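You operate a simulated robot arm through the tools that you are given. There is no shell and no other tool. Be economical: measure what you need, move in short steps, check, and stop when the job is done.

Carry out the task below with a simulated robot arm. There is one attempt and no reset: what you move stays moved.

TASK
Stand the stiff brush beside the pink bottle. It goes on the side that lies toward x +0.0, y +1.0 (a direction in the base frame), with about 3 cm between them.

It is judged by the outcome, as a careful person would: the job done as asked, and still so three seconds after it is handed in. It fails if anything else is knocked over, pushed out of place, dropped, spilled or broken.

THE ROBOT
A 6-joint arm with a two-finger parallel gripper, fixed in place. Base frame: the origin is at the foot of the arm, x ahead of it, y to its left, z up. Lengths are in mm, angles in degrees, forces in N, time in s.
With the tool pointing down near the work surface it reaches from about 260 to 680 mm from the base axis. Its first joint turns from -66.0 to 66.0 degrees. Payload 2.9 kg.
Tool frame: the origin (TCP) lies between the finger pads and is the grasp point; the fingertips stand 30 mm ahead of it; z points along the fingers, y is the line along which they close. The gripper opens to 110 mm. The fingers are 20 mm wide and 10 mm thick; the gripper's body (48 by 112 mm) begins 55 mm behind the TCP.
Orientation is that of the tool frame in the base frame, as [roll, pitch, yaw] about the fixed x, y, z axes, in that order (R = Rz(yaw) Ry(pitch) Rx(roll)). With the fingers straight down and closing along the base's y, the tool's x points along the base's -x, its y along +y and its z along -z.

THE INTERFACE
- The arm moves only by the tool nudge_tool. Its argument "deltas" is a list of rows, each a list of 2 entries, a list of its own where there are three numbers: the shift along the tool's x, y, z in mm, then the turn, a rotation vector about the tool's x, y, z in degrees. In form: [[[x, y, z], [wx, wy, wz]], ...]. A call has 1 to 10 rows; each row shifts and turns the commanded pose from where the row before left it, along the tool's axes as they then stand. "fingers" is the finger opening in mm, from 0 to 110, set as the call begins (left out, the last holds). A row lasts 0.2 s, in which the tool goes at most 50 mm and 8.6 degrees; a call with a longer step from one row to the next is refused whole, and so is a gripper value outside its range. A pose out of reach is approached as far as the arm can. The call stops where the force on the tool passes 40 N (or 10 N more than at its start, if that is more) or the arm is blocked; 0.2 s more then pass. The fingers move at their own pace (about 108 mm/s each) and stop on an object; they squeeze with about 31 N. The grip force told is the motor's: it shows also when the fingers shut on nothing. Time passes only in rows, and 0.2 s behind the last, so rows that do not move let the fingers close. It gives the time, the measured TCP pose, the force on the tool (base axes), the opening and the grip force at its end, in the units of the frame above (readings bear some noise).
- Cameras (640 x 400 px; columns grow to the right, rows downward): "scene" is fixed at [85.7, 457.4, 1373.8]; the picture's right is [-0.54, -0.84, 0.00], its down [-0.64, 0.41, -0.65] and it looks along [0.54, -0.35, -0.76] (base axes); focal length 321 px, centre (320, 200). "wrist" rides on the gripper at [-36, 0, -57] in the tool frame; the picture's right is [0.00, -1.00, 0.00], its down [0.97, 0.00, -0.24] and it looks along [0.24, 0.00, 0.97] (tool axes); focal length 218 px, centre (320, 200).
- grab_frame(camera): a new picture of that camera. No time passes.
- measure_at(camera, pixels): for up to 12 pixels [column, row] of the newest picture of that camera ("zoom" is the newest enlarged one), the place [x, y, z] in the base frame of the surface seen there, good to about 3 mm, but the place of the scene camera against the robot may be out by one fixed shift of up to 12 mm in any direction. No time passes.
- inspect(camera, box): a new picture of the part [left, top, right, bottom] of that camera's present view, enlarged. No time passes.
- close_job(): hands the job in; it is judged then, once.

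Work in short steps. Measure before you move; look again where a grasp or a placing could have gone wrong, and mend it. You have 60 turns and 26 pictures in all, the two below and enlarged ones among them. Open the gripper and draw the arm clear of the work before you hand the job in, unless the task says otherwise; then end with one line.

The tools are called after "Request:" by a JSON object that holds its "api" and its "payload". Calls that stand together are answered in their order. nudge_tool: Moves the arm, as the interface text tells. Its arguments: {"type":"object","properties":{"deltas":{"type":"array"},"fingers":{"type":"number"}},"required":["deltas"]} The other tools are called the same way: grab_frame (camera) takes a picture; measure_at (camera, pixels) gives the place of the surface under pixels of a picture; inspect (camera, box) takes an enlarged picture of a part of a camera's view; close_job () hands the job in.

At the start:

```text
time_s: 0.0
ee_pos: [263.1, 294.8, 1029.4]
orientation: [-180.0, 0.0, 180.0]
force: [0.4, -0.2, -0.1]
grip_width: 110.0
gripper_force: 0.2
```

scene: 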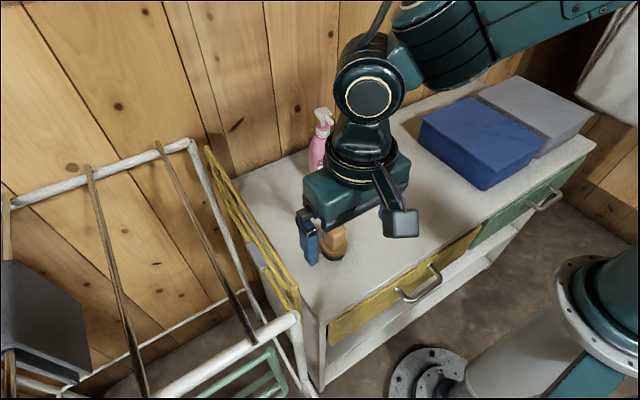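
wrist: 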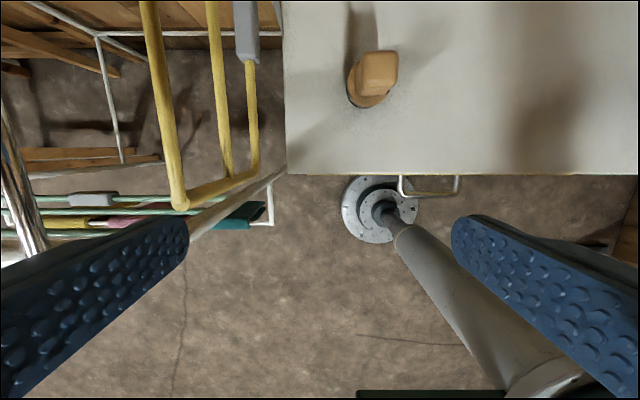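

The brush appears to be the tan item near wrist pixel (375,78), and the bottle is at scene pixel (318,140). I'll enlarge both and measure them.

Request:
{"api": "inspect", "payload": {"camera": "scene", "box": [230, 90, 430, 280]}}

Request:
{"api": "inspect", "payload": {"camera": "wrist", "box": [280, 0, 480, 125]}}

Request:
{"api": "measure_at", "payload": {"camera": "wrist", "pixels": [[378, 70], [368, 95], [355, 100], [395, 60], [362, 60], [395, 85], [440, 100], [300, 100], [300, 160]]}}

Request:
{"api": "measure_at", "payload": {"camera": "scene", "pixels": [[322, 115], [326, 128], [318, 145], [315, 165], [312, 155], [335, 240], [335, 255], [290, 200], [340, 275]]}}

```text
2.11 times, centred on (330, 185) of scene
```

zoom: 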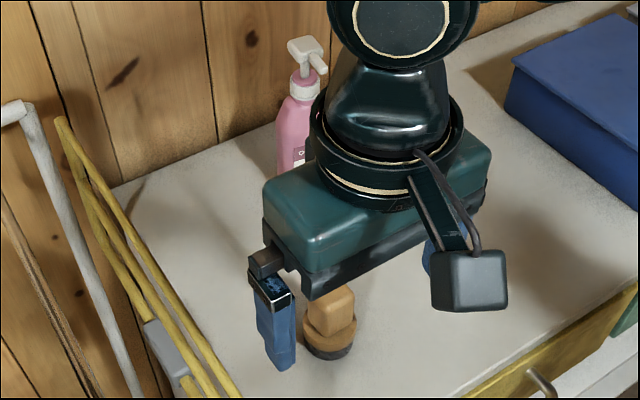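

```text
3.20 times, centred on (380, 62) of wrist
```

zoom: 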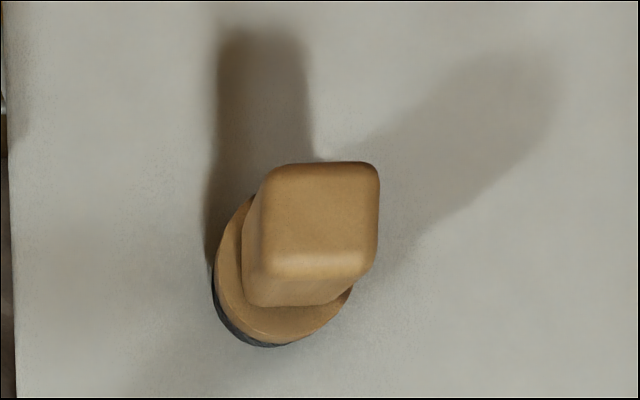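

```text
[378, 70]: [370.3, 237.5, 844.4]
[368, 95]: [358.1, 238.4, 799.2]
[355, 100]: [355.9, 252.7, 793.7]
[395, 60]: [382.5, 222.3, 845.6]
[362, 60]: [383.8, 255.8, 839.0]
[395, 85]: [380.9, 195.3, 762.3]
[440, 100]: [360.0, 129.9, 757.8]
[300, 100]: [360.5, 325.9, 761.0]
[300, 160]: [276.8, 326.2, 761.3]
```

```text
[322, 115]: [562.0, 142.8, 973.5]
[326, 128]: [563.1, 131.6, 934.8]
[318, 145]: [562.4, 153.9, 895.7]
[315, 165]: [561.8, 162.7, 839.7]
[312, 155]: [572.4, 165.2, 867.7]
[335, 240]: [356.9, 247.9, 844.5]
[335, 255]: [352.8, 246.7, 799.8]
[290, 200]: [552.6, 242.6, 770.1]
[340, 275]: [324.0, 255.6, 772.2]
```

The brush stands upright with its bristles down, its handle top near (371,238,845). The bottle is about 210 mm tall, near (565,150). I'll turn the tool 90° so the fingers close along base x, which keeps the gripper's long body clear of the bottle.

Request:
{"api": "nudge_tool", "payload": {"deltas": [[[0, 0, 0], [0, 0, -8.5]], [[0, 0, 0], [0, 0, -8.5]], [[0, 0, 0], [0, 0, -8.5]], [[0, 0, 0], [0, 0, -8.5]], [[0, 0, 0], [0, 0, -8.5]], [[0, 0, 0], [0, 0, -8.5]], [[0, 0, 0], [0, 0, -8.5]], [[0, 0, 0], [0, 0, -8.5]], [[0, 0, 0], [0, 0, -8.5]], [[0, 0, 0], [0, 0, -8.5]]], "fingers": 110}}

```text
time_s: 2.2
ee_pos: [263.2, 295.5, 1028.5]
orientation: [179.9, 0.0, -94.8]
force: [-0.7, 1.0, 0.0]
grip_width: 110.0
gripper_force: 0.1
```

Rotation is going the right way. I'll finish it and move above the brush.

Request:
{"api": "nudge_tool", "payload": {"deltas": [[[0, 0, 0], [0, 0, -4.8]], [[20, -36, 0], [0, 0, 0]], [[20, -36, 0], [0, 0, 0]], [[18, -36, 0], [0, 0, 0]], [[0, 0, 0], [0, 0, 0]]]}}

Request:
{"api": "grab_frame", "payload": {"camera": "wrist"}}

Request:
{"api": "grab_frame", "payload": {"camera": "scene"}}

```text
time_s: 3.4
ee_pos: [370.4, 236.2, 1030.1]
orientation: [-180.0, 0.1, -90.2]
force: [0.0, -0.5, -0.3]
grip_width: 110.0
gripper_force: 0.0
```

```text
21 pictures are left
```

wrist: 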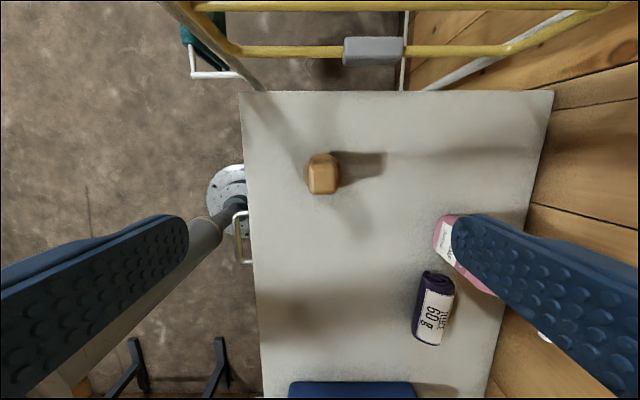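

```text
20 pictures are left
```

scene: 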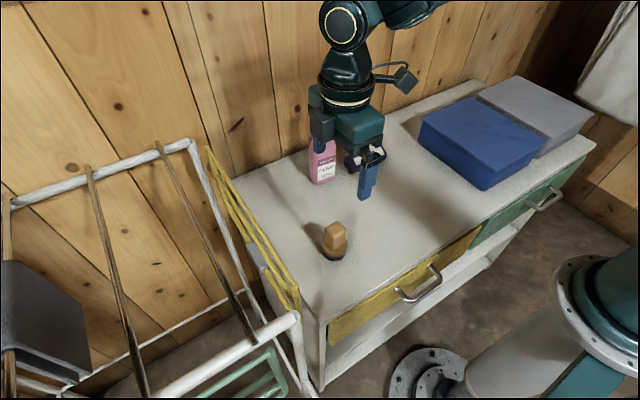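

From here the wrist camera sees the brush at (322,172), the bottle at (455,250), and a dark-purple item at (433,308). I'll measure these.

Request:
{"api": "measure_at", "payload": {"camera": "wrist", "pixels": [[310, 190], [335, 190], [323, 175], [310, 160], [335, 160], [322, 155], [440, 240], [437, 228], [425, 215], [540, 110], [433, 308], [418, 300]]}}

Request:
{"api": "inspect", "payload": {"camera": "wrist", "box": [260, 110, 580, 310]}}

Request:
{"api": "inspect", "payload": {"camera": "scene", "box": [270, 110, 430, 280]}}

```text
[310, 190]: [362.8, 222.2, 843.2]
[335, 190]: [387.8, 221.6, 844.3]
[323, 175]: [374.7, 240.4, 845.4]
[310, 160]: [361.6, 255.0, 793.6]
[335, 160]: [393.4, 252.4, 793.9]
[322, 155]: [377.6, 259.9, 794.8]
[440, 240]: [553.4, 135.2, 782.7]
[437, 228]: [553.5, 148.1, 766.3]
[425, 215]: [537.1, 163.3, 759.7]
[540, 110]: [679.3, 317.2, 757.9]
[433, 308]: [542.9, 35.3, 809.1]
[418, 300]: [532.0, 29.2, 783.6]
```

```text
2.00 times, centred on (420, 210) of wrist
```

zoom: 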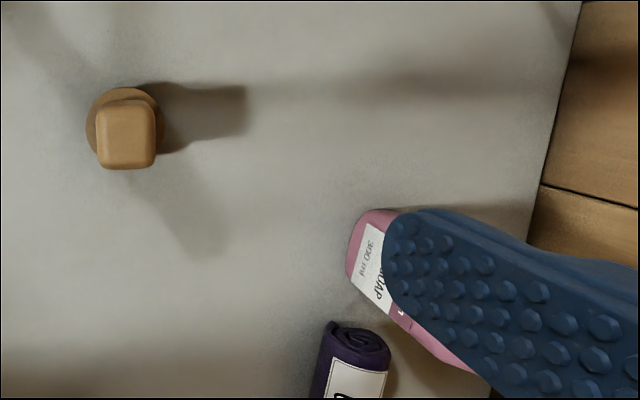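

```text
2.35 times, centred on (350, 195) of scene
```

zoom: 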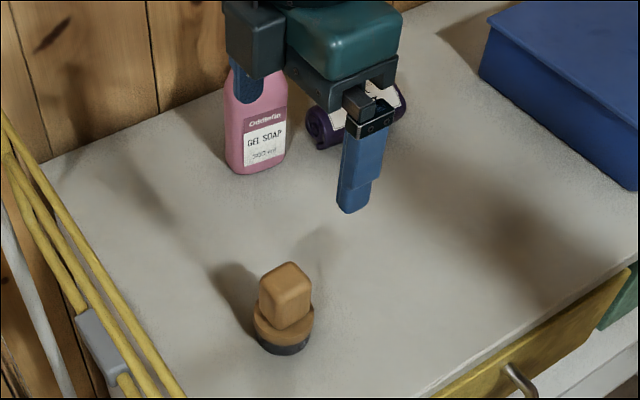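

Request:
{"api": "measure_at", "payload": {"camera": "zoom", "pixels": [[229, 130], [283, 130], [229, 155], [283, 155], [250, 130], [228, 110], [250, 172], [285, 290], [264, 280], [306, 280], [285, 265], [180, 230]]}}

Request:
{"api": "measure_at", "payload": {"camera": "wrist", "pixels": [[445, 218], [450, 217], [436, 235], [436, 245], [442, 255], [455, 264], [447, 225], [455, 216], [464, 275]]}}

```text
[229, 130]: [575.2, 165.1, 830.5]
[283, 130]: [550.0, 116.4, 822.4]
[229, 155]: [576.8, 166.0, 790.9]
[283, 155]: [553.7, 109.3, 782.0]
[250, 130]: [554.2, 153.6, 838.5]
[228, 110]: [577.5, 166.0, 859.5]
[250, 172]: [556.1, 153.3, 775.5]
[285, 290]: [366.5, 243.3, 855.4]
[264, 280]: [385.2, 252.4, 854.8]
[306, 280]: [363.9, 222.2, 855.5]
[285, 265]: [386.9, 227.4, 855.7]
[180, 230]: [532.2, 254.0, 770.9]
```

```text
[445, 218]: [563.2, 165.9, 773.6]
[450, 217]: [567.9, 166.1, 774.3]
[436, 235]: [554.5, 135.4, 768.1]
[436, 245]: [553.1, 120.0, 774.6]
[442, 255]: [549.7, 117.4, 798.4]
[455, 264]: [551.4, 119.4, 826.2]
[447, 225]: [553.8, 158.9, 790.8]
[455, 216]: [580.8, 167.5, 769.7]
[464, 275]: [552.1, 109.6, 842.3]
```

The brush axis is near (373.5,236): the handle is about 33 mm wide at z 800–845, and the base disc is about 53 mm across with its top near z 797. The bottle spans y≈107–167, with its front at x≈552. I'll descend over the handle to z≈836, keeping the tips above the disc.

Request:
{"api": "nudge_tool", "payload": {"deltas": [[[0, -3.2, 40], [0, 0, 0]], [[0, 0, 40], [0, 0, 0]], [[0, 0, 40], [0, 0, 0]], [[0, 0, 30], [0, 0, 0]], [[0, 0, 20], [0, 0, 0]], [[0, 0, 14], [0, 0, 0]], [[0, 0, 9], [0, 0, 0]], [[0, 0, 0], [0, 0, 0]]]}}

Request:
{"api": "grab_frame", "payload": {"camera": "wrist"}}

```text
time_s: 5.2
ee_pos: [373.3, 237.1, 836.2]
orientation: [179.9, 0.0, -90.3]
force: [0.1, -0.1, 0.2]
grip_width: 110.0
gripper_force: 0.1
```

```text
17 pictures are left
```

wrist: 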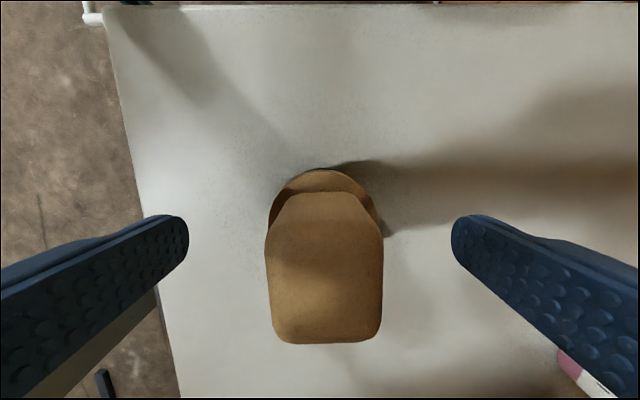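

The handle is centred between the fingers (columns 265–383), so I'll close on it.

Request:
{"api": "nudge_tool", "payload": {"deltas": [[[0, -1, 0], [0, 0, 0]], [[0, 0, 0], [0, 0, 0]], [[0, 0, 0], [0, 0, 0]], [[0, 0, 0], [0, 0, 0]]], "fingers": 15}}

```text
time_s: 6.2
ee_pos: [375.1, 237.9, 836.5]
orientation: [179.9, 0.0, -90.2]
force: [0.6, -0.2, 2.9]
grip_width: 33.5
gripper_force: 31.2
```

Gripped at 33.5 mm. I'll lift it and look.

Request:
{"api": "nudge_tool", "payload": {"deltas": [[[0, 0, -10], [0, 0, 0]], [[0, 0, -20], [0, 0, 0]], [[0, 0, -20], [0, 0, 0]], [[0, 0, 0], [0, 0, 0]]]}}

Request:
{"api": "grab_frame", "payload": {"camera": "wrist"}}

Request:
{"api": "grab_frame", "payload": {"camera": "scene"}}

```text
time_s: 7.2
ee_pos: [374.7, 236.5, 886.8]
orientation: [-180.0, 0.0, -90.2]
force: [-0.3, -0.4, -1.5]
grip_width: 33.3
gripper_force: 30.8
```

```text
16 pictures are left
```

wrist: 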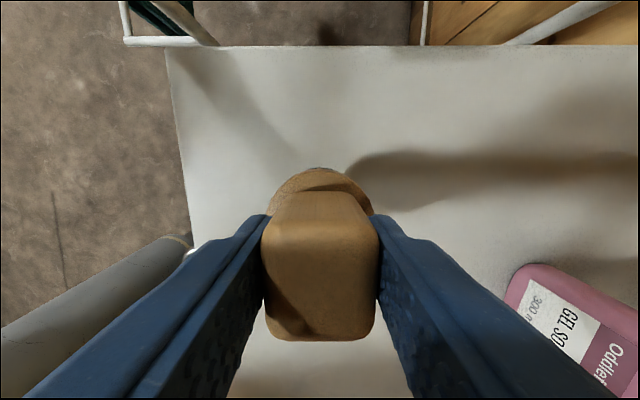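

```text
15 pictures are left
```

scene: 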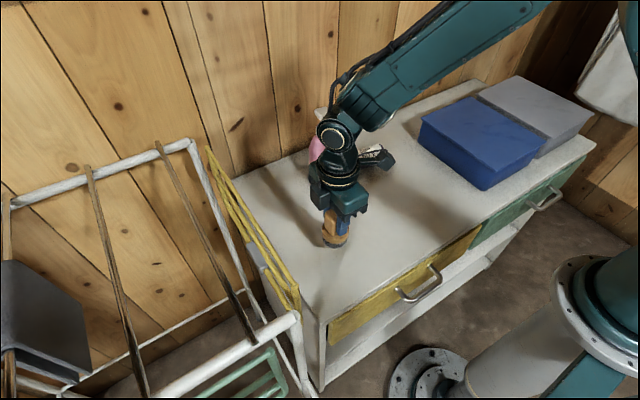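

Brush is held upright. A block on the tool juts out toward -y (scene ≈(378,157)), and it could hit the bottle during placing, so I'll inspect it.

Request:
{"api": "inspect", "payload": {"camera": "scene", "box": [290, 90, 430, 260]}}

Request:
{"api": "measure_at", "payload": {"camera": "scene", "pixels": [[375, 160], [385, 160], [368, 150], [372, 167], [378, 150], [340, 200], [318, 195], [338, 170]]}}

```text
2.35 times, centred on (360, 175) of scene
```

zoom: 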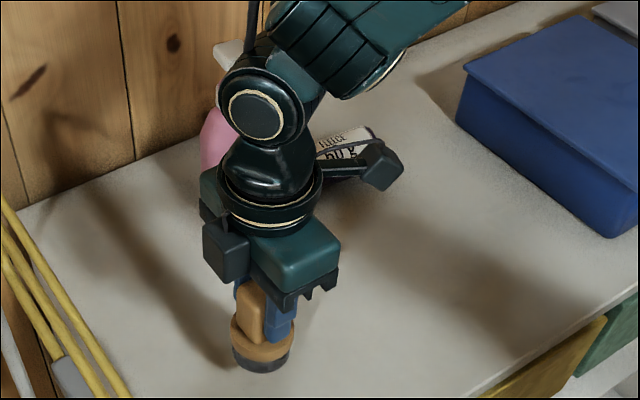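

```text
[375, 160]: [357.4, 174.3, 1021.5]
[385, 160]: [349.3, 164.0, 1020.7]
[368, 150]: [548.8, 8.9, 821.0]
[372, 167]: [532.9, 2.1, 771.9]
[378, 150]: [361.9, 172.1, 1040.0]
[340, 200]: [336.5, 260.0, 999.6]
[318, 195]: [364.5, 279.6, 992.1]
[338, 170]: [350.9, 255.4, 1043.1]
```

Request:
{"api": "measure_at", "payload": {"camera": "zoom", "pixels": [[208, 235], [208, 270], [225, 278], [240, 255], [245, 275], [215, 222], [240, 235], [380, 155], [365, 178], [380, 188], [398, 165], [300, 250]]}}

```text
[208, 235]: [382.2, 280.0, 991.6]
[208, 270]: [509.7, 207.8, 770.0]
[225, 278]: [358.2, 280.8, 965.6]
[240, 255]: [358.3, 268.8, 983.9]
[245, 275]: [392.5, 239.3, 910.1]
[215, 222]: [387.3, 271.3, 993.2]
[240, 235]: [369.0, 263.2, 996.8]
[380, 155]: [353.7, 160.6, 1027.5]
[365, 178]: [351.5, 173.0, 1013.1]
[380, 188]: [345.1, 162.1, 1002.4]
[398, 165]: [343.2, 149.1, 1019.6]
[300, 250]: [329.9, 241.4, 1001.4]
```

The camera housing only extends about 45 mm from the tool axis, while the block on the other side reaches about 88 mm. I'll turn the tool 180° so the block faces away from the bottle, after checking the rail height on the +y side.

Request:
{"api": "measure_at", "payload": {"camera": "scene", "pixels": [[207, 150], [216, 171], [235, 205], [260, 245], [290, 295], [194, 150], [212, 185]]}}

```text
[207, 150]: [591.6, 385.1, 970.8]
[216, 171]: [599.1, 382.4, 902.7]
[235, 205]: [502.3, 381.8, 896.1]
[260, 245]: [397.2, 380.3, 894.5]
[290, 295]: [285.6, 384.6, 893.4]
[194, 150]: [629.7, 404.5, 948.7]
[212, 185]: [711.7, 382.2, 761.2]
```

Rails are at y≥380, so they are clear. Rotating back through the starting yaw to +90.

Request:
{"api": "nudge_tool", "payload": {"deltas": [[[0, 0, -10], [0, 0, 8.5]], [[0, 0, 0], [0, 0, 8.5]], [[0, 0, 0], [0, 0, 8.5]], [[0, 0, 0], [0, 0, 8.5]], [[0, 0, 0], [0, 0, 8.5]], [[0, 0, 0], [0, 0, 8.5]], [[0, 0, 0], [0, 0, 8.5]], [[0, 0, 0], [0, 0, 8.5]], [[0, 0, 0], [0, 0, 8.5]], [[0, 0, 0], [0, 0, 8.5]]]}}

Request:
{"api": "nudge_tool", "payload": {"deltas": [[[0, 0, 0], [0, 0, 8.5]], [[0, 0, 0], [0, 0, 8.5]], [[0, 0, 0], [0, 0, 8.5]], [[0, 0, 0], [0, 0, 8.5]], [[0, 0, 0], [0, 0, 8.5]], [[0, 0, 0], [0, 0, 8.5]], [[0, 0, 0], [0, 0, 8.5]], [[0, 0, 0], [0, 0, 8.5]], [[0, 0, 0], [0, 0, 8.5]], [[0, 0, 0], [0, 0, 8.5]]]}}

```text
time_s: 9.4
ee_pos: [376.4, 237.1, 896.1]
orientation: [180.0, 0.0, -175.4]
force: [0.8, -0.5, -1.2]
grip_width: 33.3
gripper_force: 31.0
```

```text
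time_s: 11.6
ee_pos: [375.4, 238.8, 895.8]
orientation: [-179.9, 0.1, 99.7]
force: [0.3, 1.4, -0.9]
grip_width: 33.6
gripper_force: 30.7
```

Request:
{"api": "nudge_tool", "payload": {"deltas": [[[0, 0, 0], [0, 0, 5.0]], [[0, 0, 0], [0, 0, 4.7]], [[0, 30, 0], [0, 0, 0]], [[0, 35, 0], [0, 0, 0]], [[0, 35, 0], [0, 0, 0]], [[0, 0, 0], [0, 0, 0]]]}}

Request:
{"api": "grab_frame", "payload": {"camera": "wrist"}}

Request:
{"api": "inspect", "payload": {"camera": "scene", "box": [230, 60, 430, 260]}}

```text
time_s: 13.0
ee_pos: [476.2, 236.1, 892.7]
orientation: [-179.9, 0.0, 90.2]
force: [0.2, 0.3, -0.2]
grip_width: 33.7
gripper_force: 30.8
```

```text
13 pictures are left
```

wrist: 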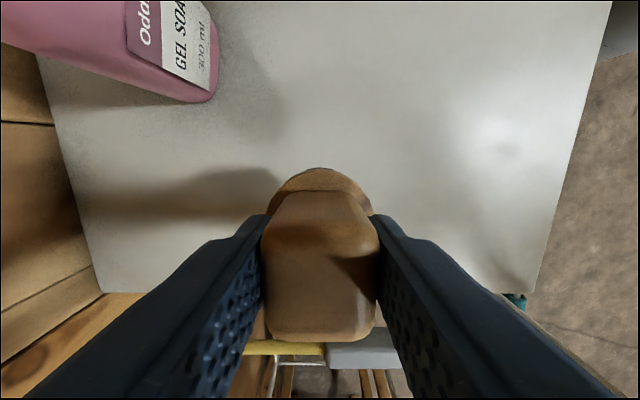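

```text
2.00 times, centred on (330, 160) of scene
```

zoom: 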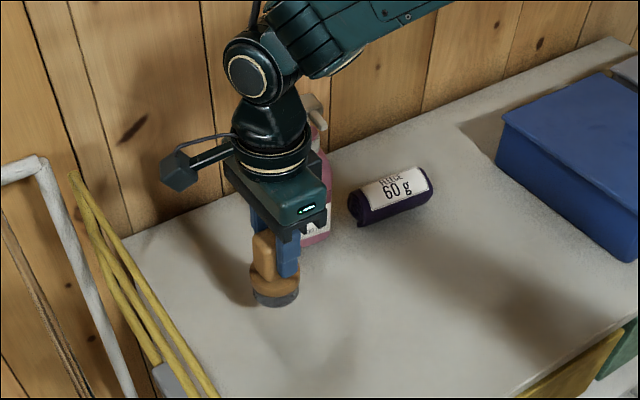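

Now the bottle's +y side is visible in the wrist view (lower edge along rows 45–103, columns 0–215). I'll measure it.

Request:
{"api": "measure_at", "payload": {"camera": "wrist", "pixels": [[210, 97], [195, 100], [180, 97], [165, 93], [150, 90], [120, 75], [60, 58], [20, 42], [216, 80], [214, 40], [150, 96], [180, 102]]}}

```text
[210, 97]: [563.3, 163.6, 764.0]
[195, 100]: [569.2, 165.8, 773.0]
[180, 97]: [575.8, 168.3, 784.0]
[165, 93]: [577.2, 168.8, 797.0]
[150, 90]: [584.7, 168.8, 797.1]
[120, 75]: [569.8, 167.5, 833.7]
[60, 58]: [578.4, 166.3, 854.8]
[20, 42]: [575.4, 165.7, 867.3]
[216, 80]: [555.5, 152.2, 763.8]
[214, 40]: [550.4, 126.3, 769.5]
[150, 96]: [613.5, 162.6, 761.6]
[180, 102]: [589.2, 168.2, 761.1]
```

The bottle's +y face is at y≈168 and its centre at x≈575, so the brush centre belongs at about (575, 225). I'll move there at height, then look.

Request:
{"api": "nudge_tool", "payload": {"deltas": [[[-4, 33, 0], [0, 0, 0]], [[-4, 33, 0], [0, 0, 0]], [[-4, 33, 0], [0, 0, 0]], [[0, 0, 0], [0, 0, 0]]]}}

Request:
{"api": "grab_frame", "payload": {"camera": "wrist"}}

Request:
{"api": "inspect", "payload": {"camera": "scene", "box": [230, 60, 430, 260]}}

```text
time_s: 14.0
ee_pos: [573.7, 226.2, 895.6]
orientation: [-180.0, 0.1, 90.1]
force: [0.1, 0.0, -0.7]
grip_width: 33.5
gripper_force: 31.1
```

```text
11 pictures are left
```

wrist: 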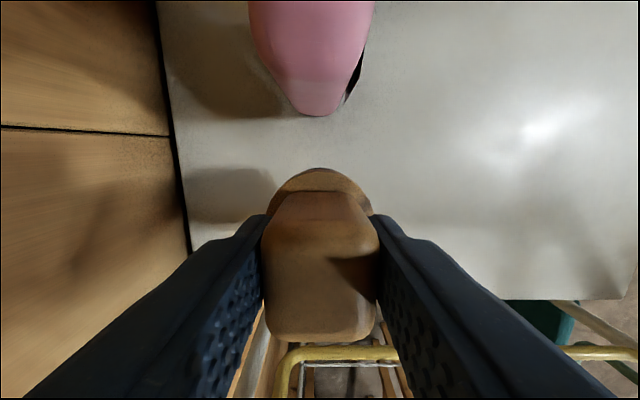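

```text
2.00 times, centred on (330, 160) of scene
```

zoom: 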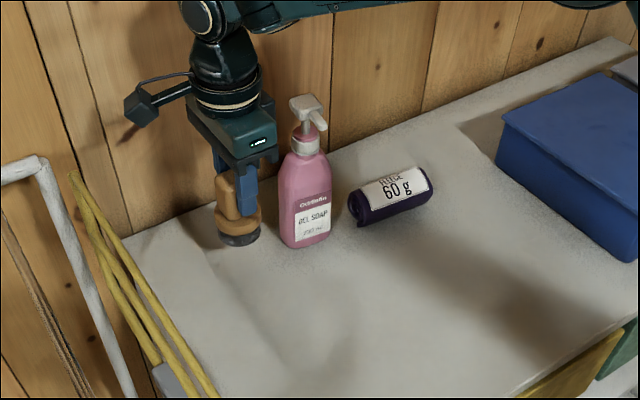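

Aligned in x (bottle tip at column 318). I'll check the brush base edge against the bottle edge before lowering.

Request:
{"api": "measure_at", "payload": {"camera": "wrist", "pixels": [[320, 171], [320, 175], [300, 175], [340, 175], [318, 112], [318, 105], [310, 108], [320, 165]]}}

Request:
{"api": "measure_at", "payload": {"camera": "zoom", "pixels": [[238, 243], [222, 236], [258, 236], [240, 225], [258, 225], [282, 238], [310, 100], [320, 122], [284, 180]]}}

```text
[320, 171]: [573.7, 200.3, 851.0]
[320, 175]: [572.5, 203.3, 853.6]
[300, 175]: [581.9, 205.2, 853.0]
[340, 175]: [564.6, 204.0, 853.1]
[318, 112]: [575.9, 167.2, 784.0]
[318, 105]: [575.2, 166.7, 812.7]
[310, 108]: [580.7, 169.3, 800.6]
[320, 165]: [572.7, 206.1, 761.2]
```

```text
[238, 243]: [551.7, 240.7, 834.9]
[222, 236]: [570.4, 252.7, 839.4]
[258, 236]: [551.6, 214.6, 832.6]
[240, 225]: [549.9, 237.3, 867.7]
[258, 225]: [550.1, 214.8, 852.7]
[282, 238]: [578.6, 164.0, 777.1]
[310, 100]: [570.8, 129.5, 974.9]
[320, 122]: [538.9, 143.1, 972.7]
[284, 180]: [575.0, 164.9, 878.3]
```

Brush base edge at y≈199.5 and bottle face at ≈168.5, a gap of about 31 mm. Lowering.

Request:
{"api": "nudge_tool", "payload": {"deltas": [[[0, 0, 15], [0, 0, 0]], [[0, 0, 15], [0, 0, 0]], [[0, 0, 12], [0, 0, 0]], [[0, 0, 8], [0, 0, 0]], [[0, 0, 4], [0, 0, 0]], [[0, 0, 0], [0, 0, 0]]]}}

Request:
{"api": "inspect", "payload": {"camera": "scene", "box": [230, 60, 430, 260]}}

```text
time_s: 15.4
ee_pos: [575.0, 224.5, 842.2]
orientation: [179.9, 0.0, 90.1]
force: [-0.2, -0.5, -1.1]
grip_width: 33.6
gripper_force: 31.1
```

```text
2.00 times, centred on (330, 160) of scene
```

zoom: 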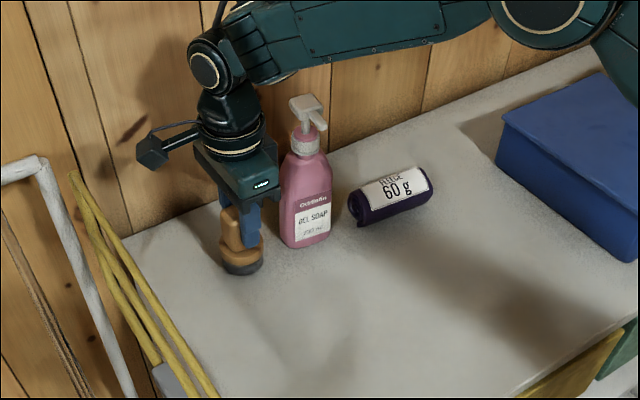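

Still clear of the bottle. Lowering in 1–2 mm steps until contact.

Request:
{"api": "nudge_tool", "payload": {"deltas": [[[0, 0, 2], [0, 0, 0]], [[0, 0, 1], [0, 0, 0]], [[0, 0, 1], [0, 0, 0]], [[0, 0, 0], [0, 0, 0]]]}}

```text
time_s: 16.4
ee_pos: [574.3, 225.5, 837.9]
orientation: [-179.9, 0.0, 90.2]
force: [0.2, -0.3, -1.4]
grip_width: 33.5
gripper_force: 31.4
```

Request:
{"api": "nudge_tool", "payload": {"deltas": [[[0, 0, 1], [0, 0, 0]], [[0, 0, 0], [0, 0, 0]]]}}

Request:
{"api": "nudge_tool", "payload": {"deltas": [[[0, 0, 0.7], [0, 0, 0]], [[0, 0, 0], [0, 0, 0]]]}}

```text
time_s: 17.0
ee_pos: [573.9, 225.9, 837.2]
orientation: [-180.0, 0.0, 90.0]
force: [0.1, -0.1, -0.5]
grip_width: 33.5
gripper_force: 31.1
```

```text
time_s: 17.6
ee_pos: [574.6, 225.2, 837.1]
orientation: [-179.9, 0.0, 90.0]
force: [0.2, -1.1, 1.0]
grip_width: 33.4
gripper_force: 31.6
```

The vertical force has turned positive (about +1 N), which means contact. I'll open gently, then rise.

Request:
{"api": "nudge_tool", "payload": {"deltas": [[[0, 0, 0], [0, 0, 0]], [[0, 0, 0], [0, 0, 0]], [[0, 0, 0], [0, 0, 0]]], "fingers": 65}}

Request:
{"api": "nudge_tool", "payload": {"deltas": [[[0, 0, -10], [0, 0, 0]], [[0, 0, -30], [0, 0, 0]], [[0, 0, -30], [0, 0, 0]], [[0, 0, -30], [0, 0, 0]], [[0, 0, -40], [0, 0, 0]], [[0, 0, -40], [0, 0, 0]], [[0, 0, 0], [0, 0, 0]]]}}

Request:
{"api": "nudge_tool", "payload": {"deltas": [[[0, -40, 0], [0, 0, 0]], [[0, -40, 0], [0, 0, 0]], [[0, -40, 0], [0, 0, 0]], [[0, -40, 0], [0, 0, 0]], [[0, -40, 0], [0, 0, 0]], [[0, 0, 0], [0, 0, 0]]]}}

Request:
{"api": "inspect", "payload": {"camera": "scene", "box": [230, 60, 430, 260]}}

Request:
{"api": "grab_frame", "payload": {"camera": "wrist"}}

```text
time_s: 18.4
ee_pos: [574.1, 224.2, 836.9]
orientation: [-180.0, -0.1, 90.1]
force: [-0.4, -0.7, 0.6]
grip_width: 64.8
gripper_force: 0.0
```

```text
time_s: 20.0
ee_pos: [575.7, 226.9, 1013.4]
orientation: [-180.0, 0.0, 90.1]
force: [-0.1, 0.2, -0.7]
grip_width: 64.9
gripper_force: 0.1
```

```text
time_s: 21.4
ee_pos: [375.7, 225.3, 1017.1]
orientation: [-180.0, 0.0, 90.1]
force: [0.5, 0.4, 0.6]
grip_width: 65.0
gripper_force: 0.0
```

```text
2.00 times, centred on (330, 160) of scene
```

zoom: 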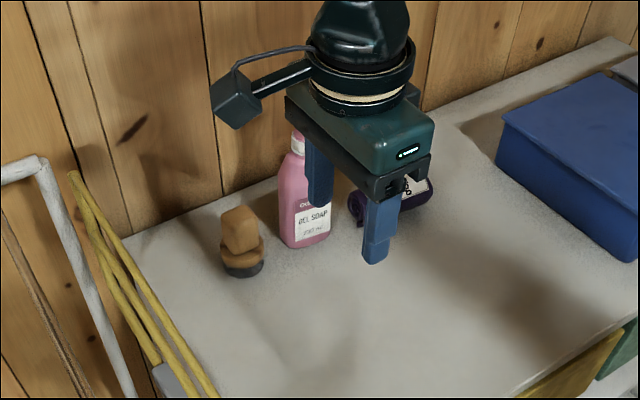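

```text
7 pictures are left
```

wrist: 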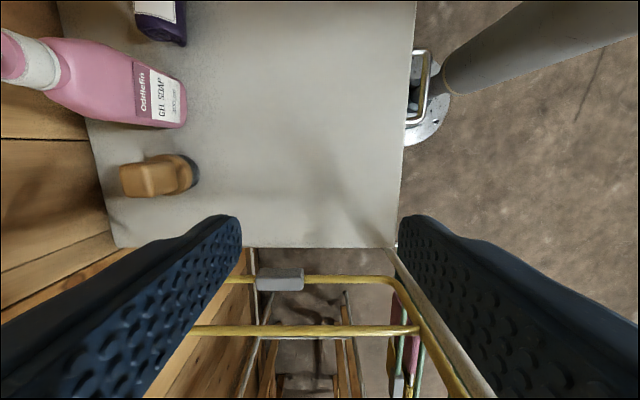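

The brush stands upright next to the bottle, and the bottle hasn't moved. I'll check the gap once more.

Request:
{"api": "measure_at", "payload": {"camera": "wrist", "pixels": [[183, 157], [175, 156], [190, 165], [184, 190], [170, 126], [182, 124], [160, 125]]}}

Request:
{"api": "inspect", "payload": {"camera": "wrist", "box": [80, 90, 240, 210]}}

```text
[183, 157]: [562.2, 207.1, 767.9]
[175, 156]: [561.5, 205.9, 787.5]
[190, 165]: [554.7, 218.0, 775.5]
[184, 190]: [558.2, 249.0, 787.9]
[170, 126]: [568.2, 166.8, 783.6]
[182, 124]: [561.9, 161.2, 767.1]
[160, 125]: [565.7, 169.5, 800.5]
```

```text
3.33 times, centred on (160, 150) of wrist
```

zoom: 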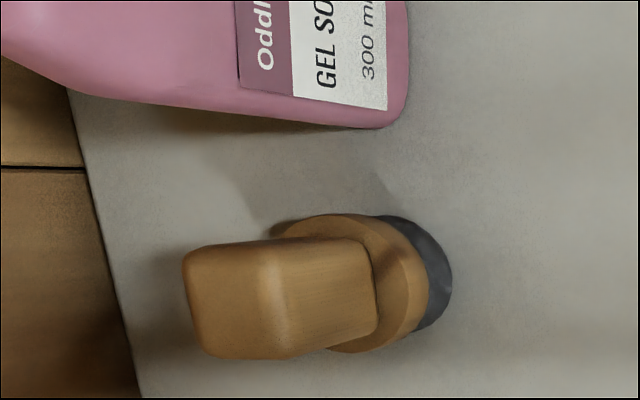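

The brush is upright and still, about 3 cm from the bottle, and the arm is clear. Handing in.

Request:
{"api": "close_job", "payload": {}}

```text
The job is handed in.
```

The stiff brush now stands upright on the +y side of the pink bottle, with a gap of about 3 cm; nothing else was touched.
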